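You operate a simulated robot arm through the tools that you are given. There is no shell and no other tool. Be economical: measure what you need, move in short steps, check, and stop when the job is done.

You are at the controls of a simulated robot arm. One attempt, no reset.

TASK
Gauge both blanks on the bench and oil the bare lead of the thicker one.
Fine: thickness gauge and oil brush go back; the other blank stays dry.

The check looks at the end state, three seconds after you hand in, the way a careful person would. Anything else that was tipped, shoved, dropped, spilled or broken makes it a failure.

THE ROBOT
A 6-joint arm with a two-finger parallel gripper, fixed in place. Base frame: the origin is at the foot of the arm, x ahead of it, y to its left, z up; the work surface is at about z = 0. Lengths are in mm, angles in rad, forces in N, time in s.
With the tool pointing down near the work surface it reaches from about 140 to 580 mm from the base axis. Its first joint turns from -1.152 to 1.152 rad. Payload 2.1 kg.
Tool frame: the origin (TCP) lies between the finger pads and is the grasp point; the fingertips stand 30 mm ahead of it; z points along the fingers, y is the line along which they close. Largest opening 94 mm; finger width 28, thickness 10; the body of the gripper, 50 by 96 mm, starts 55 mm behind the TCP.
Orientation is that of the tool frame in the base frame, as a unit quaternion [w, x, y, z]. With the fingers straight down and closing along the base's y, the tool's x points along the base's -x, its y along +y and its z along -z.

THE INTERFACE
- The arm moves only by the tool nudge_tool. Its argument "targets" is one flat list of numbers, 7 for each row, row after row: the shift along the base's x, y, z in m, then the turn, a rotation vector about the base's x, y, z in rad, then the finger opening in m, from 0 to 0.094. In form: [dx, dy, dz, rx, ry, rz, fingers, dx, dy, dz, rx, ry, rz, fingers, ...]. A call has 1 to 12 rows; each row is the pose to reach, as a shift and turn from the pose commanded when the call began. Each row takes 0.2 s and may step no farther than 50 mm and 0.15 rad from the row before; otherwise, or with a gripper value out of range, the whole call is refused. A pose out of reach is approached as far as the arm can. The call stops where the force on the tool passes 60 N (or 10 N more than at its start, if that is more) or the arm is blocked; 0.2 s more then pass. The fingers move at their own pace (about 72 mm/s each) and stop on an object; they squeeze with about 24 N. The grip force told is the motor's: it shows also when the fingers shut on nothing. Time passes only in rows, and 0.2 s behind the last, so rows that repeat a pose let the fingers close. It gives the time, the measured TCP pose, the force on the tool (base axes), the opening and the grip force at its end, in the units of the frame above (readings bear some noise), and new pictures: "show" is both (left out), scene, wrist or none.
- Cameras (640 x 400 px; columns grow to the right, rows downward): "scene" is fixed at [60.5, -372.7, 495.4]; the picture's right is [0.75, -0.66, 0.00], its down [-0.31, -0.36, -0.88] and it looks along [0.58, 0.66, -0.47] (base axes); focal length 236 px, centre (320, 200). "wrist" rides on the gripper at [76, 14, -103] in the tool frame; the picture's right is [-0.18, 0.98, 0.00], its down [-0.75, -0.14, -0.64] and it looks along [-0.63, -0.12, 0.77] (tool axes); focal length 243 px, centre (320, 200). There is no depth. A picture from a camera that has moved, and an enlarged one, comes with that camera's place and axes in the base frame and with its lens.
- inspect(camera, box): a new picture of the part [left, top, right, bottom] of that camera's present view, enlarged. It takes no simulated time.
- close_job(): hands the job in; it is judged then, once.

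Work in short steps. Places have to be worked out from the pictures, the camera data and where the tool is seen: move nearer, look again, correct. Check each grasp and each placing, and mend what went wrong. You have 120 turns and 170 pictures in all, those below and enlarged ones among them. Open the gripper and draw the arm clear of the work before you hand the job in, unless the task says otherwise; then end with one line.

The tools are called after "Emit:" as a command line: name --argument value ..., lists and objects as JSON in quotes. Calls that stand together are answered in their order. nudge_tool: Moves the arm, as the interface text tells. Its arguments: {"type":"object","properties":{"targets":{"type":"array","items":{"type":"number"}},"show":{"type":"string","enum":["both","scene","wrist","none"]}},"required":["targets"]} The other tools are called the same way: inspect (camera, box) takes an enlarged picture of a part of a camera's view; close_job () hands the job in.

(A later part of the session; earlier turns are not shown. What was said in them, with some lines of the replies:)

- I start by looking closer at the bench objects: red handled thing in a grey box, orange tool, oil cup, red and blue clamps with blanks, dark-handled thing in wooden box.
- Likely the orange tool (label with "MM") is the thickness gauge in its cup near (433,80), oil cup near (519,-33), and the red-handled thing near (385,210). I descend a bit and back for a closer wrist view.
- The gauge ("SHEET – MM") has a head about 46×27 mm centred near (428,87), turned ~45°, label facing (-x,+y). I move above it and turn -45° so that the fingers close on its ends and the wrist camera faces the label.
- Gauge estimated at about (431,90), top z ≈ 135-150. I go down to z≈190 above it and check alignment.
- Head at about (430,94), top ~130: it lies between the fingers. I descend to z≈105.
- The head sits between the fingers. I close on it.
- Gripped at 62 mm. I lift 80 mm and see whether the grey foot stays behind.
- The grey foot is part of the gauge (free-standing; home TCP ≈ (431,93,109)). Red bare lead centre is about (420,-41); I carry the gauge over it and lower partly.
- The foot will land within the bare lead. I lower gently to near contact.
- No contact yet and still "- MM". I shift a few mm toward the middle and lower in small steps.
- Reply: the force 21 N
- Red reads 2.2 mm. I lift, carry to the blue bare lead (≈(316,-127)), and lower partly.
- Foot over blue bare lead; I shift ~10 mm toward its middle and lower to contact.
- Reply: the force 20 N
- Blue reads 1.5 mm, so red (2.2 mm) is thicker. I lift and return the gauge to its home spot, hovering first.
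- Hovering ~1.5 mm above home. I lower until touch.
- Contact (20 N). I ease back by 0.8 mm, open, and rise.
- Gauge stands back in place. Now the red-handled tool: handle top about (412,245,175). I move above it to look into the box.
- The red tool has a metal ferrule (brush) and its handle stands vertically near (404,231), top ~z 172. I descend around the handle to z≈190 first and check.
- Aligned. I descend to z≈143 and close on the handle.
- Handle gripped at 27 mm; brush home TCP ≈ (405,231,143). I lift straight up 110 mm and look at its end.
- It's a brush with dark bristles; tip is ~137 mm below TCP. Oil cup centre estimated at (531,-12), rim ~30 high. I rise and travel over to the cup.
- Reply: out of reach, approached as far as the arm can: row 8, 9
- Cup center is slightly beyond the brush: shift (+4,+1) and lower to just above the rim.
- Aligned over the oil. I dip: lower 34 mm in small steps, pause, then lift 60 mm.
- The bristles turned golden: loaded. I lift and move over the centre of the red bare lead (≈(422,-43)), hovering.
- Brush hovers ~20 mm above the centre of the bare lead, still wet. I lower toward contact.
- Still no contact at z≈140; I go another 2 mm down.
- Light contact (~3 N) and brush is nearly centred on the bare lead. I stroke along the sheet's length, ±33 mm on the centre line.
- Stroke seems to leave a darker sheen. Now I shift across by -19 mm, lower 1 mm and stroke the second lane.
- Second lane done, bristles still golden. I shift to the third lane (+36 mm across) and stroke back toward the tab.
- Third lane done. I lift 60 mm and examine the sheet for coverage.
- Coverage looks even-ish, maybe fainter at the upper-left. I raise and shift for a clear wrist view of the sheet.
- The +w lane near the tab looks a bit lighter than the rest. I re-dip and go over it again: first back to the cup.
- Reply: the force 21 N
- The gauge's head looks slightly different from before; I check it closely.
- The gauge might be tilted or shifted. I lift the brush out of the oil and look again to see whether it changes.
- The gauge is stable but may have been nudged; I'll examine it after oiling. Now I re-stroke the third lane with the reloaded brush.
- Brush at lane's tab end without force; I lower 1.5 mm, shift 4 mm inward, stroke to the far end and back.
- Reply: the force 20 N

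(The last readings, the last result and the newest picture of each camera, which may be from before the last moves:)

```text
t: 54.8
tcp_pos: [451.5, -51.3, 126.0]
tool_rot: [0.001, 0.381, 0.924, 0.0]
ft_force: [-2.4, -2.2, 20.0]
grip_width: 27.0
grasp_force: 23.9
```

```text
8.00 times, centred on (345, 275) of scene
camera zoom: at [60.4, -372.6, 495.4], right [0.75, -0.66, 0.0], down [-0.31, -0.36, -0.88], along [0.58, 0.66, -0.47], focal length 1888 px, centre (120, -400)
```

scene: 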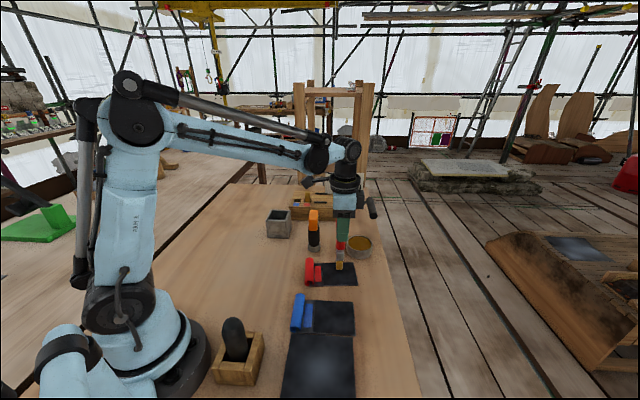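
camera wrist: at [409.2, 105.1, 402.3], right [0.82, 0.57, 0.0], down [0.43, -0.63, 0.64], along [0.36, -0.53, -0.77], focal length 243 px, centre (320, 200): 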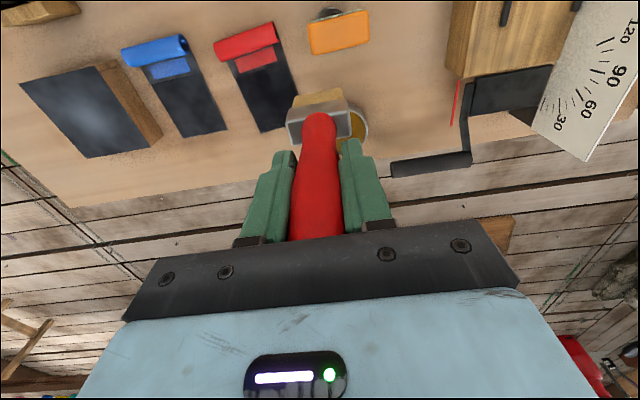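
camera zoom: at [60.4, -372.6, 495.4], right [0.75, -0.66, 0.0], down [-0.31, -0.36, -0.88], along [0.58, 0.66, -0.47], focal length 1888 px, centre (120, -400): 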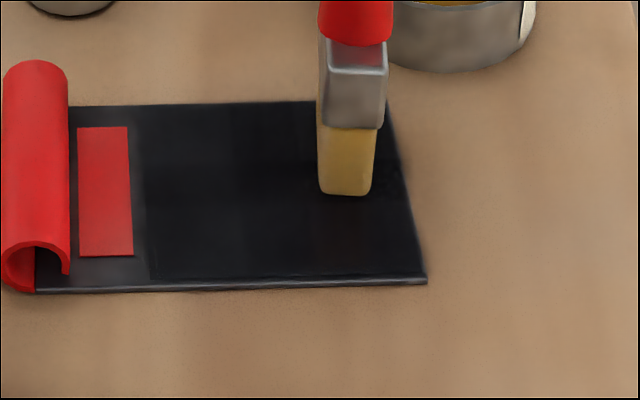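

Firm contact (20 N); I ease up 1 mm and stroke back to the tab end along this lane.

Emit:
nudge_tool --targets '[0, 0, 0.001, 0, 0, 0, 0.01, -0.0095, 0.0079, 0.001, 0, 0, 0, 0.01, -0.019, 0.0158, 0.001, 0, 0, 0, 0.01, -0.0285, 0.0237, 0.001, 0, 0, 0, 0.01, -0.038, 0.0316, 0.001, 0, 0, 0, 0.01, -0.0485, 0.0404, 0.001, 0, 0, 0, 0.01, -0.0485, 0.0404, 0.001, 0, 0, 0, 0.01]' --show "none"

Emit:
inspect --camera "scene" --box '[320, 250, 370, 300]'

```text
t: 56.4
tcp_pos: [402.9, -12.8, 126.7]
tool_rot: [0.0, 0.382, 0.924, 0.0]
ft_force: [0.1, -0.2, 2.0]
grip_width: 27.1
grasp_force: 24.2
```

```text
8.00 times, centred on (345, 275) of scene
camera zoom: at [60.5, -372.7, 495.4], right [0.75, -0.66, 0.0], down [-0.31, -0.36, -0.88], along [0.58, 0.66, -0.47], focal length 1888 px, centre (120, -400)
```

zoom: 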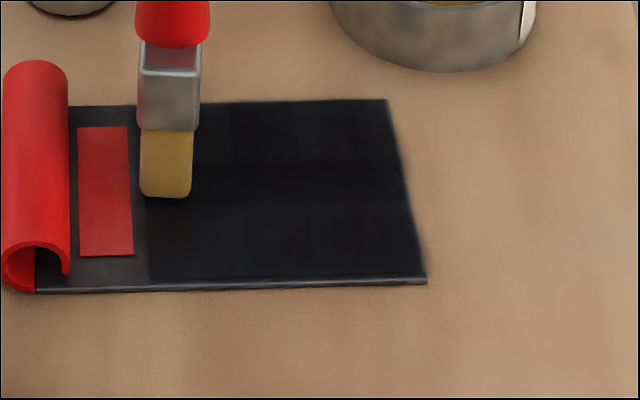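

Good light contact. I repeat the centre and the near lanes at this height for uniform coverage.

Emit:
nudge_tool --targets '[-0.0095, -0.0143, 0, 0, 0, 0, 0.01, 0.0005, -0.0226, 0, 0, 0, 0, 0.01, 0.0105, -0.0309, 0, 0, 0, 0, 0.01, 0.0205, -0.0393, 0, 0, 0, 0, 0.01, 0.0305, -0.0476, 0, 0, 0, 0, 0.01, 0.0405, -0.0559, 0, 0, 0, 0, 0.01, 0.0307, -0.0673, 0, 0, 0, 0, 0.01, 0.0212, -0.0594, 0, 0, 0, 0, 0.01, 0.0116, -0.0514, 0, 0, 0, 0, 0.01, 0.0021, -0.0435, 0, 0, 0, 0, 0.01, -0.0075, -0.0355, 0, 0, 0, 0, 0.01, -0.017, -0.0276, 0, 0, 0, 0, 0.01]' --show "none"

Emit:
inspect --camera "scene" --box '[320, 250, 370, 300]'

```text
t: 59.0
tcp_pos: [386.3, -38.1, 125.3]
tool_rot: [0.001, 0.381, 0.924, 0.0]
ft_force: [1.6, 0.0, 2.8]
grip_width: 27.1
grasp_force: 24.1
```

```text
8.00 times, centred on (345, 275) of scene
camera zoom: at [60.5, -372.7, 495.4], right [0.75, -0.66, 0.0], down [-0.31, -0.36, -0.88], along [0.58, 0.66, -0.47], focal length 1888 px, centre (120, -400)
```

zoom: 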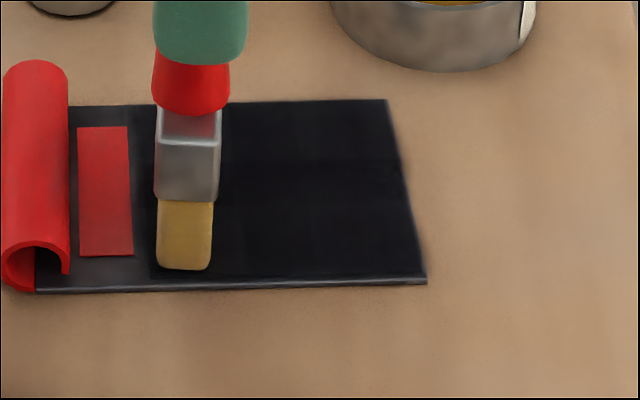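

Sheet is evenly dark and unmoved. I lift the brush high and go round (x≈340) to above the brush box, then view the gauge.

Emit:
nudge_tool --targets '[0, 0, 0.04, 0, 0, 0, 0.01, 0, 0, 0.085, 0, 0, 0, 0.01, -0.01, 0, 0.13, 0, 0, 0, 0.01, -0.02, 0.01, 0.17, 0, 0, 0, 0.01, -0.04, 0.05, 0.175, 0, 0, 0, 0.01, -0.04, 0.095, 0.175, 0, 0, 0, 0.01, -0.035, 0.14, 0.175, 0, 0, 0, 0.01, -0.02, 0.185, 0.175, 0, 0, 0, 0.01, 0, 0.229, 0.175, 0, 0, 0, 0.01, 0.019, 0.27, 0.175, 0, 0, 0, 0.01, 0.019, 0.27, 0.155, 0, 0, 0, 0.01, 0.019, 0.27, 0.155, 0, 0, 0, 0.01]'

Emit:
inspect --camera "wrist" --box '[200, 20, 360, 240]'

Emit:
inspect --camera "scene" --box '[280, 190, 350, 260]'

```text
t: 61.6
tcp_pos: [406.0, 233.3, 281.6]
tool_rot: [0.001, 0.381, 0.924, -0.001]
ft_force: [0.2, -0.1, -1.3]
grip_width: 27.1
grasp_force: 23.8
camera wrist: at [361.0, 297.1, 385.0], right [0.82, 0.57, 0.0], down [0.43, -0.63, 0.64], along [0.36, -0.53, -0.77], focal length 243 px, centre (320, 200)
```

scene: 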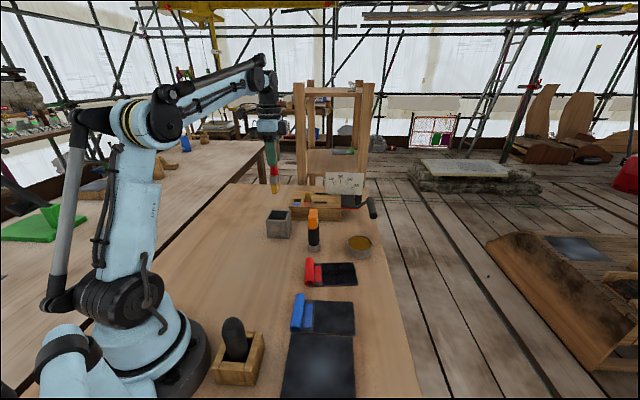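
wrist: 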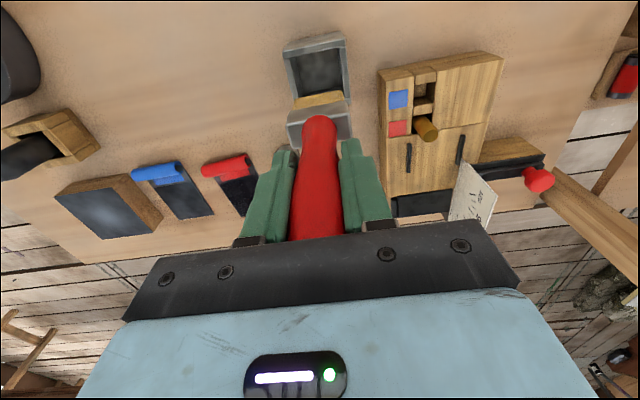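

```text
1.82 times, centred on (280, 130) of wrist
camera zoom: at [361.0, 297.1, 385.0], right [0.82, 0.57, 0.0], down [0.43, -0.63, 0.64], along [0.36, -0.53, -0.77], focal length 441 px, centre (393, 327)
```

zoom: 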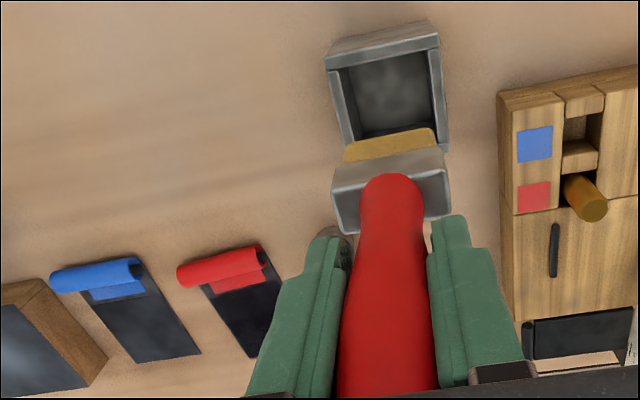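

```text
5.71 times, centred on (315, 225) of scene
camera zoom: at [60.5, -372.6, 495.4], right [0.75, -0.66, 0.0], down [-0.31, -0.36, -0.88], along [0.58, 0.66, -0.47], focal length 1348 px, centre (349, 57)
```

zoom: 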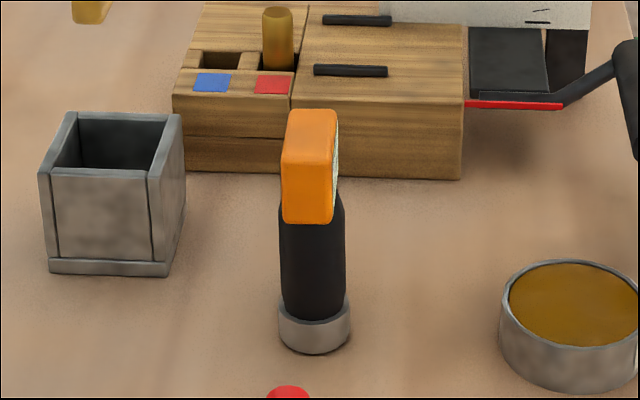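

The gauge seems slightly tilted/shifted; I'll reseat it after the brush. Brush is over its box; correcting (+1.3,-0.8) to the home xy and lowering to just above the rim.

Emit:
nudge_tool --targets '[0.0013, -0.0008, -0.03, 0, 0, 0, 0.01, 0.0013, -0.0008, -0.065, 0, 0, 0, 0.01, 0.0013, -0.0008, -0.085, 0, 0, 0, 0.01, 0.0013, -0.0008, -0.085, 0, 0, 0, 0.01]' --show "none"

Emit:
inspect --camera "wrist" --box '[220, 20, 420, 180]'

Emit:
inspect --camera "scene" --box '[245, 170, 325, 250]'

```text
t: 62.6
tcp_pos: [404.3, 229.9, 197.5]
tool_rot: [0.001, 0.382, 0.924, -0.001]
ft_force: [-1.2, 0.1, 0.0]
grip_width: 27.1
grasp_force: 24.3
```

```text
2.50 times, centred on (320, 100) of wrist
camera zoom: at [360.3, 295.0, 300.7], right [0.82, 0.57, 0.0], down [0.43, -0.63, 0.64], along [0.36, -0.53, -0.77], focal length 606 px, centre (320, 450)
```

zoom: 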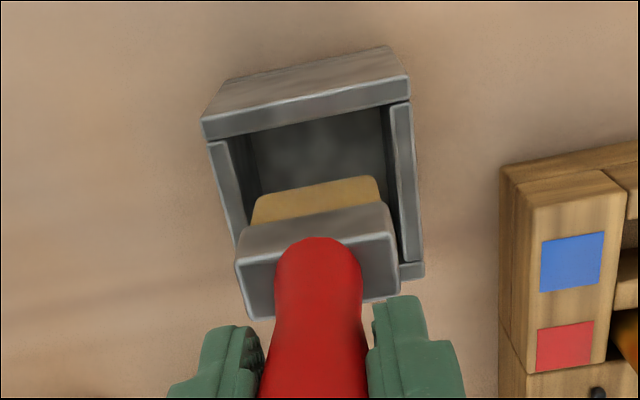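

```text
5.00 times, centred on (285, 210) of scene
camera zoom: at [60.5, -372.7, 495.4], right [0.75, -0.66, 0.0], down [-0.31, -0.36, -0.88], along [0.58, 0.66, -0.47], focal length 1180 px, centre (495, 150)
```

zoom: 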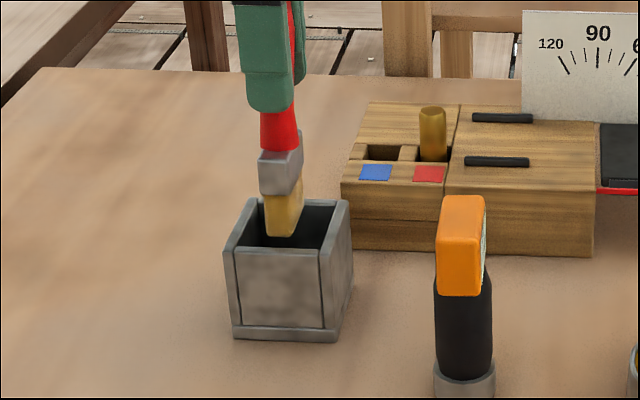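

The tip is about to enter the box cleanly. I lower further, slowly at the end.

Emit:
nudge_tool --targets '[0, 0, -0.02, 0, 0, 0, 0.01, 0, 0, -0.04, 0, 0, 0, 0.01, 0, 0, -0.05, 0, 0, 0, 0.01, 0, 0, -0.054, 0, 0, 0, 0.01, 0, 0, -0.054, 0, 0, 0, 0.01]' --show "none"

Emit:
inspect --camera "wrist" --box '[220, 20, 420, 180]'

```text
t: 63.8
tcp_pos: [405.2, 231.0, 143.0]
tool_rot: [0.001, 0.382, 0.924, 0.0]
ft_force: [-0.2, 0.2, -1.4]
grip_width: 27.0
grasp_force: 23.7
```

```text
2.50 times, centred on (320, 100) of wrist
camera zoom: at [360.7, 294.7, 245.8], right [0.82, 0.57, 0.0], down [0.43, -0.63, 0.64], along [0.36, -0.53, -0.77], focal length 606 px, centre (320, 450)
```

zoom: 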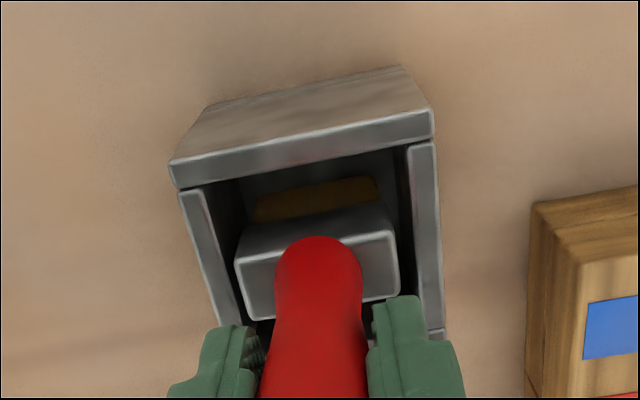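

At the home height with no floor contact yet; I lower in small steps until it touches.

Emit:
nudge_tool --targets '[0, 0, -0.001, 0, 0, 0, 0.01, 0, 0, -0.002, 0, 0, 0, 0.01, 0, 0, -0.003, 0, 0, 0, 0.01, 0, 0, -0.003, 0, 0, 0, 0.01]' --show "none"

```text
t: 64.8
tcp_pos: [405.0, 230.0, 139.3]
tool_rot: [0.001, 0.382, 0.924, -0.001]
ft_force: [-0.3, -0.5, -0.4]
grip_width: 27.1
grasp_force: 24.1
```

Emit:
nudge_tool --targets '[0, 0, -0.001, 0, 0, 0, 0.01, 0, 0, -0.002, 0, 0, 0, 0.01, 0, 0, -0.003, 0, 0, 0, 0.01, 0, 0, -0.003, 0, 0, 0, 0.01]' --show "none"

```text
t: 65.8
tcp_pos: [404.4, 230.1, 136.2]
tool_rot: [0.002, 0.382, 0.924, 0.001]
ft_force: [0.2, 0.5, 9.7]
grip_width: 27.1
grasp_force: 23.5
```

Floor contact (~10 N). I release and rise.

Emit:
nudge_tool --targets '[0, 0, 0.0006, 0, 0, 0, 0.01, 0, 0, 0.0006, 0, 0, 0, 0.05, 0, 0, 0.0006, 0, 0, 0, 0.08, 0, 0, 0.0006, 0, 0, 0, 0.08, 0, 0, 0.04, 0, 0, 0, 0.08, 0, 0, 0.085, 0, 0, 0, 0.08, 0, 0, 0.13, 0, 0, 0, 0.09, 0, 0, 0.145, 0, 0, 0, 0.094, 0, 0, 0.145, 0, 0, 0, 0.094]'

Emit:
inspect --camera "wrist" --box '[200, 20, 360, 240]'

Emit:
inspect --camera "scene" --box '[255, 170, 355, 260]'

```text
t: 67.8
tcp_pos: [403.6, 229.7, 281.4]
tool_rot: [0.0, 0.382, 0.924, -0.001]
ft_force: [0.4, -0.6, 0.7]
grip_width: 93.9
grasp_force: 0.1
camera wrist: at [360.5, 293.8, 383.9], right [0.82, 0.57, 0.0], down [0.43, -0.63, 0.64], along [0.36, -0.53, -0.77], focal length 243 px, centre (320, 200)
```

scene: 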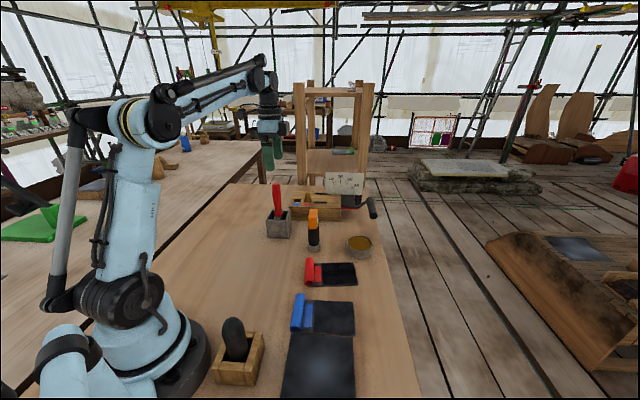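
wrist: 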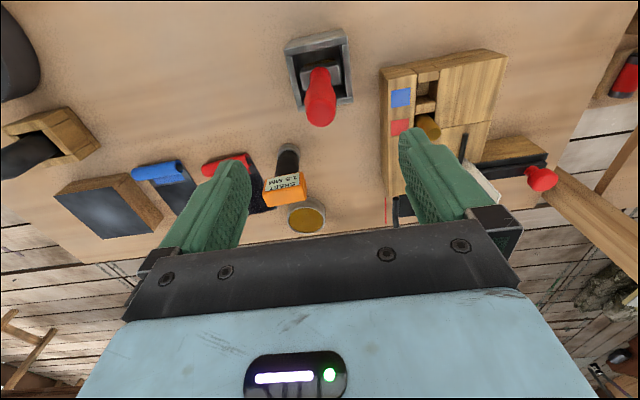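

```text
1.82 times, centred on (280, 130) of wrist
camera zoom: at [360.5, 293.8, 383.9], right [0.82, 0.57, 0.0], down [0.43, -0.63, 0.64], along [0.36, -0.53, -0.77], focal length 441 px, centre (393, 327)
```

zoom: 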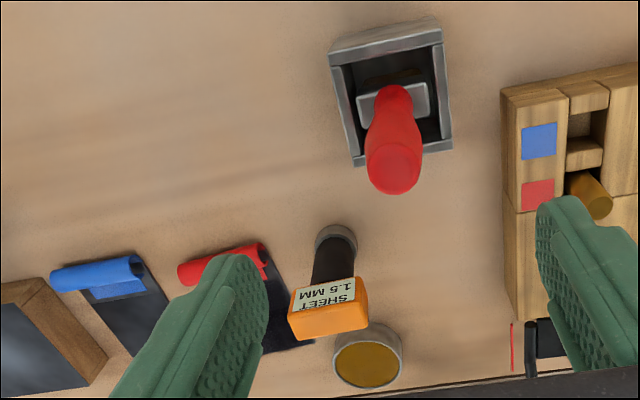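

```text
4.44 times, centred on (305, 215) of scene
camera zoom: at [60.5, -372.7, 495.4], right [0.75, -0.66, 0.0], down [-0.31, -0.36, -0.88], along [0.58, 0.66, -0.47], focal length 1049 px, centre (387, 133)
```

zoom: 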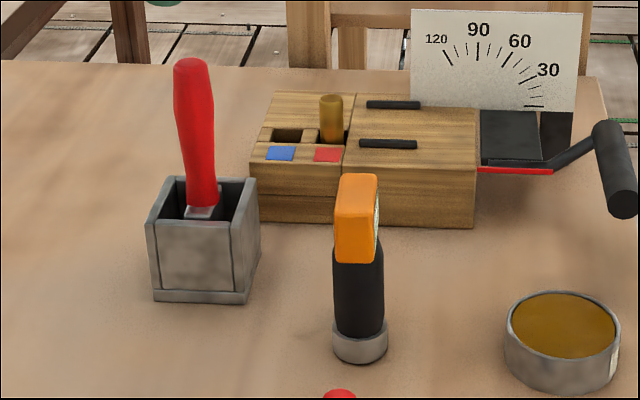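

Brush is back in its box. Now I go over the gauge to check its stance from above (fingertips kept above its head).

Emit:
nudge_tool --targets '[0.006, -0.035, 0, 0, 0, 0, 0.094, 0.013, -0.07, 0, 0, 0, 0, 0.094, 0.02, -0.105, 0, 0, 0, 0, 0.094, 0.0265, -0.1375, 0, 0, 0, 0, 0.094, 0.0265, -0.1375, -0.045, 0, 0, 0, 0.094, 0.0265, -0.1375, -0.088, 0, 0, 0, 0.094, 0.0265, -0.1375, -0.088, 0, 0, 0, 0.094]'

Emit:
inspect --camera "wrist" --box '[260, 60, 380, 180]'

```text
t: 69.4
tcp_pos: [432.7, 93.2, 194.7]
tool_rot: [0.001, 0.382, 0.924, 0.0]
ft_force: [-0.3, 0.4, -0.9]
grip_width: 93.9
grasp_force: 0.1
camera wrist: at [387.7, 157.3, 297.5], right [0.82, 0.57, 0.0], down [0.43, -0.63, 0.64], along [0.36, -0.53, -0.77], focal length 243 px, centre (320, 200)
```

scene: 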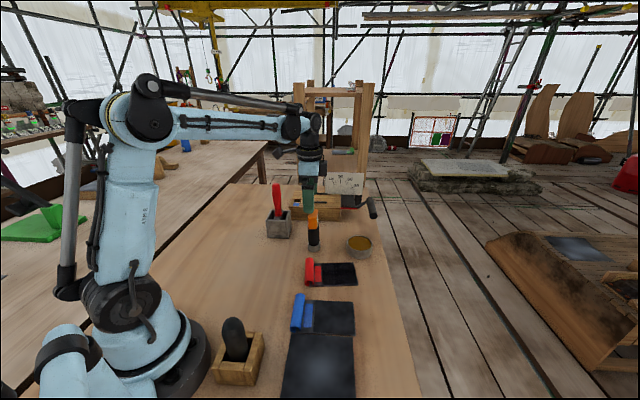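
wrist: 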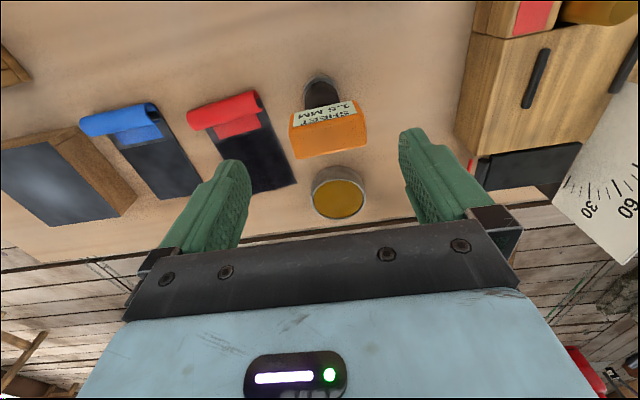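

```text
3.33 times, centred on (320, 120) of wrist
camera zoom: at [387.7, 157.3, 297.5], right [0.82, 0.57, 0.0], down [0.43, -0.63, 0.64], along [0.36, -0.53, -0.77], focal length 809 px, centre (320, 467)
```

zoom: 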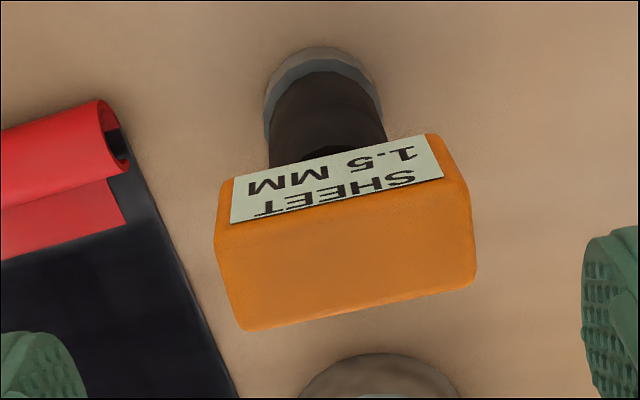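

The head leans ~3° toward the right finger relative to the foot: it was nudged. I regrasp it to straighten and reseat.

Emit:
nudge_tool --targets '[0, 0, -0.03, 0, 0, 0, 0.094, 0, 0, -0.06, 0, 0, 0, 0.094, 0, 0, -0.083, 0, 0, 0, 0.094, 0, 0, -0.083, 0, 0, 0, 0.08, 0, 0, -0.083, 0, 0, 0, 0.07, 0, 0, -0.083, 0, 0, 0, 0.06, 0, 0, -0.083, 0, 0, 0, 0.03, 0, 0, -0.083, 0, 0, 0, 0.03]' --show "wrist"

Emit:
inspect --camera "scene" --box '[280, 190, 350, 260]'

```text
t: 71.2
tcp_pos: [431.7, 93.3, 111.6]
tool_rot: [0.001, 0.382, 0.924, 0.0]
ft_force: [-0.4, -0.8, -0.5]
grip_width: 61.7
grasp_force: 24.3
camera wrist: at [387.1, 158.4, 214.1], right [0.82, 0.57, 0.0], down [0.43, -0.63, 0.64], along [0.36, -0.53, -0.77], focal length 243 px, centre (320, 200)
```

wrist: 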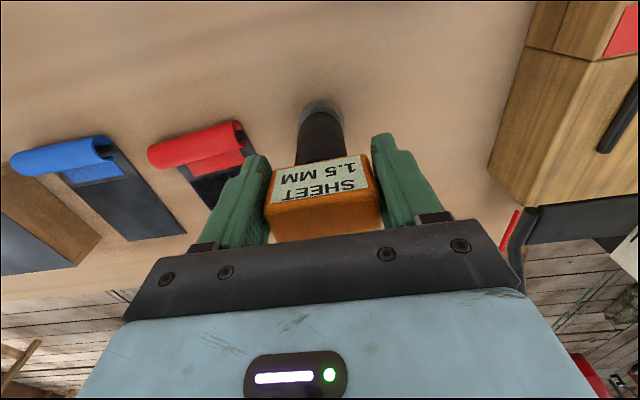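

```text
5.71 times, centred on (315, 225) of scene
camera zoom: at [60.5, -372.7, 495.4], right [0.75, -0.66, 0.0], down [-0.31, -0.36, -0.88], along [0.58, 0.66, -0.47], focal length 1348 px, centre (349, 57)
```

zoom: 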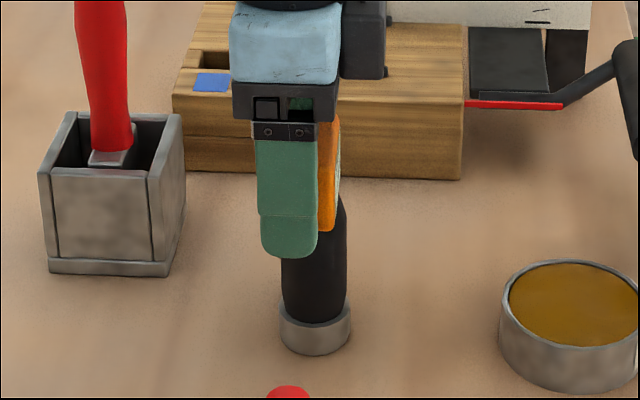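

Straight in the fingers now. I lift 4 mm, then lower until it touches.

Emit:
nudge_tool --targets '[0, 0, 0.004, 0, 0, 0, 0.03, 0, 0, 0.004, 0, 0, 0, 0.03, 0, 0, 0.001, 0, 0, 0, 0.03, 0, 0, 0, 0, 0, 0, 0.03, 0, 0, -0.0005, 0, 0, 0, 0.03, 0, 0, -0.0005, 0, 0, 0, 0.03]' --show "none"

```text
t: 72.6
tcp_pos: [430.8, 93.0, 110.4]
tool_rot: [0.0, 0.382, 0.924, -0.001]
ft_force: [-3.0, -0.7, 16.0]
grip_width: 61.9
grasp_force: 24.1
```

Contact. I ease up 0.7 mm, release, wait, and look before rising.

Emit:
nudge_tool --targets '[0, 0, 0.0007, 0, 0, 0, 0.03, 0, 0, 0.0007, 0, 0, 0, 0.065, 0, 0, 0.0007, 0, 0, 0, 0.08, 0, 0, 0.0007, 0, 0, 0, 0.094, 0, 0, 0.0007, 0, 0, 0, 0.094, 0, 0, 0.0007, 0, 0, 0, 0.094]' --show "wrist"

Emit:
inspect --camera "wrist" --box '[240, 80, 400, 240]'

```text
t: 74.0
tcp_pos: [431.6, 92.0, 111.5]
tool_rot: [0.001, 0.382, 0.924, -0.001]
ft_force: [0.0, 0.2, -0.4]
grip_width: 94.0
grasp_force: 0.0
camera wrist: at [387.5, 157.1, 213.6], right [0.82, 0.57, 0.0], down [0.43, -0.63, 0.64], along [0.36, -0.53, -0.77], focal length 243 px, centre (320, 200)
```

wrist: 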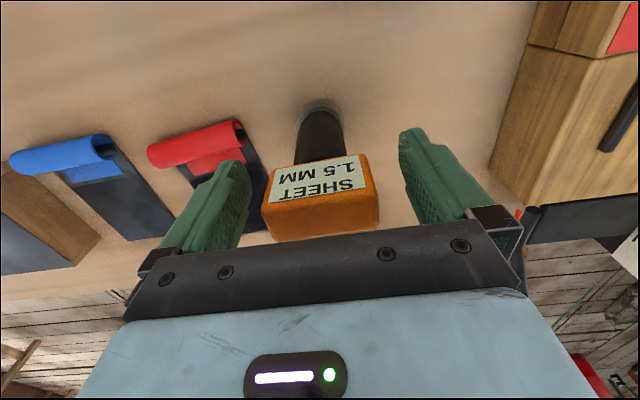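

```text
2.50 times, centred on (320, 160) of wrist
camera zoom: at [387.5, 157.1, 213.6], right [0.82, 0.57, 0.0], down [0.43, -0.63, 0.64], along [0.36, -0.53, -0.77], focal length 606 px, centre (320, 300)
```

zoom: 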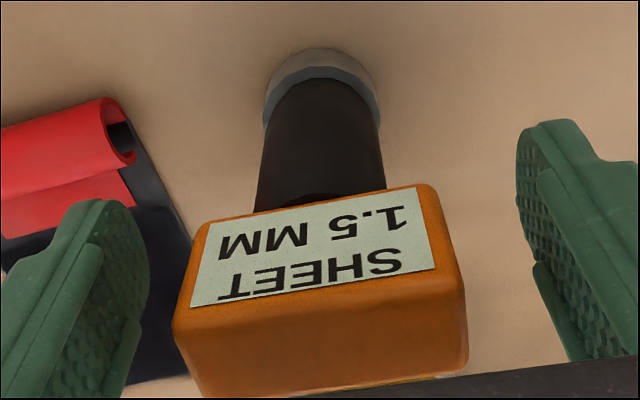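

Upright now. I rise and check from the scene camera.

Emit:
nudge_tool --targets '[0, 0, 0.04, 0, 0, 0, 0.094, 0, 0, 0.08, 0, 0, 0, 0.094, 0, 0, 0.12, 0, 0, 0, 0.094, 0, 0, 0.16, 0, 0, 0, 0.094, -0.03, 0.01, 0.18, 0, 0, 0, 0.094, -0.06, 0.02, 0.19, 0, 0, 0, 0.094, -0.09, 0.03, 0.2, 0, 0, 0, 0.094]'

Emit:
inspect --camera "scene" --box '[280, 190, 350, 260]'

Emit:
inspect --camera "scene" --box '[290, 240, 390, 340]'

Emit:
inspect --camera "wrist" --box '[100, 0, 400, 200]'

```text
t: 75.6
tcp_pos: [340.9, 119.3, 309.2]
tool_rot: [0.0, 0.382, 0.924, 0.0]
ft_force: [0.2, -0.3, 0.8]
grip_width: 94.0
grasp_force: 0.0
camera wrist: at [297.8, 184.9, 412.7], right [0.82, 0.57, 0.0], down [0.43, -0.63, 0.64], along [0.36, -0.53, -0.77], focal length 243 px, centre (320, 200)
```

scene: 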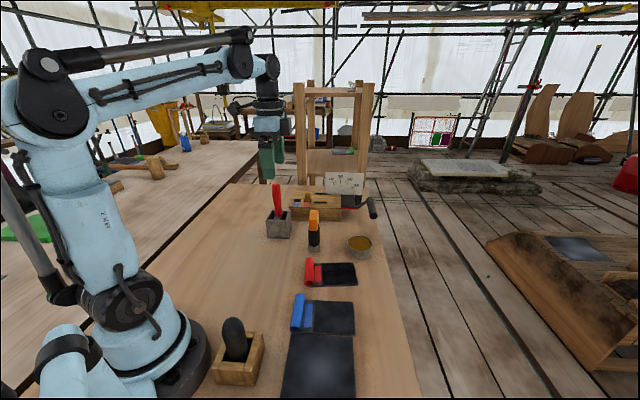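
wrist: 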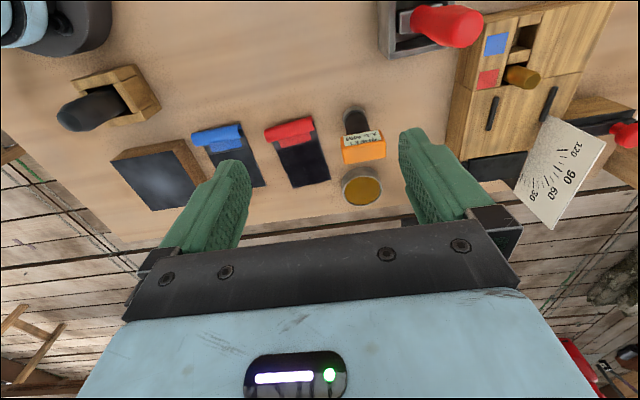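

```text
5.71 times, centred on (315, 225) of scene
camera zoom: at [60.5, -372.7, 495.4], right [0.75, -0.66, 0.0], down [-0.31, -0.36, -0.88], along [0.58, 0.66, -0.47], focal length 1348 px, centre (349, 57)
```

zoom: 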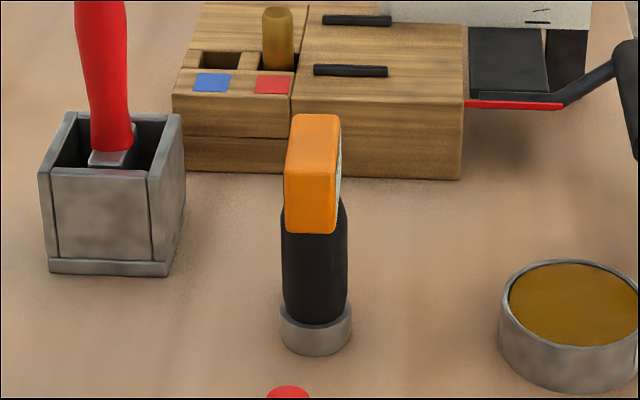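

```text
4.00 times, centred on (340, 290) of scene
camera zoom: at [60.5, -372.7, 495.4], right [0.75, -0.66, 0.0], down [-0.31, -0.36, -0.88], along [0.58, 0.66, -0.47], focal length 944 px, centre (240, -160)
```

zoom: 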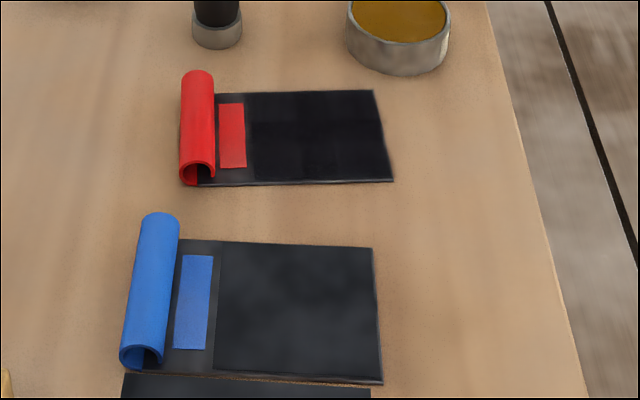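

```text
2.00 times, centred on (250, 100) of wrist
camera zoom: at [297.8, 184.9, 412.7], right [0.82, 0.57, 0.0], down [0.43, -0.63, 0.64], along [0.36, -0.53, -0.77], focal length 485 px, centre (460, 400)
```

zoom: 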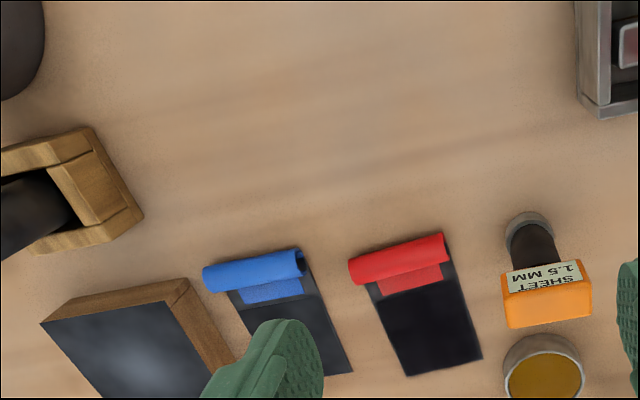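

The gauge stands upright at its original spot, and the brush is back in its box. The red bare lead is uniformly oiled, blue is dry, and the arm is clear with the gripper open, so I hand in.

Emit:
close_job

```text
The job is handed in.
```

I gauged both blanks (red 2.2 mm, blue 1.5 mm) and oiled the red one's bare lead, leaving blue dry. The brush is back in its box. I bumped the gauge slightly while carrying the brush, so I reseated it upright on its original spot before handing in.
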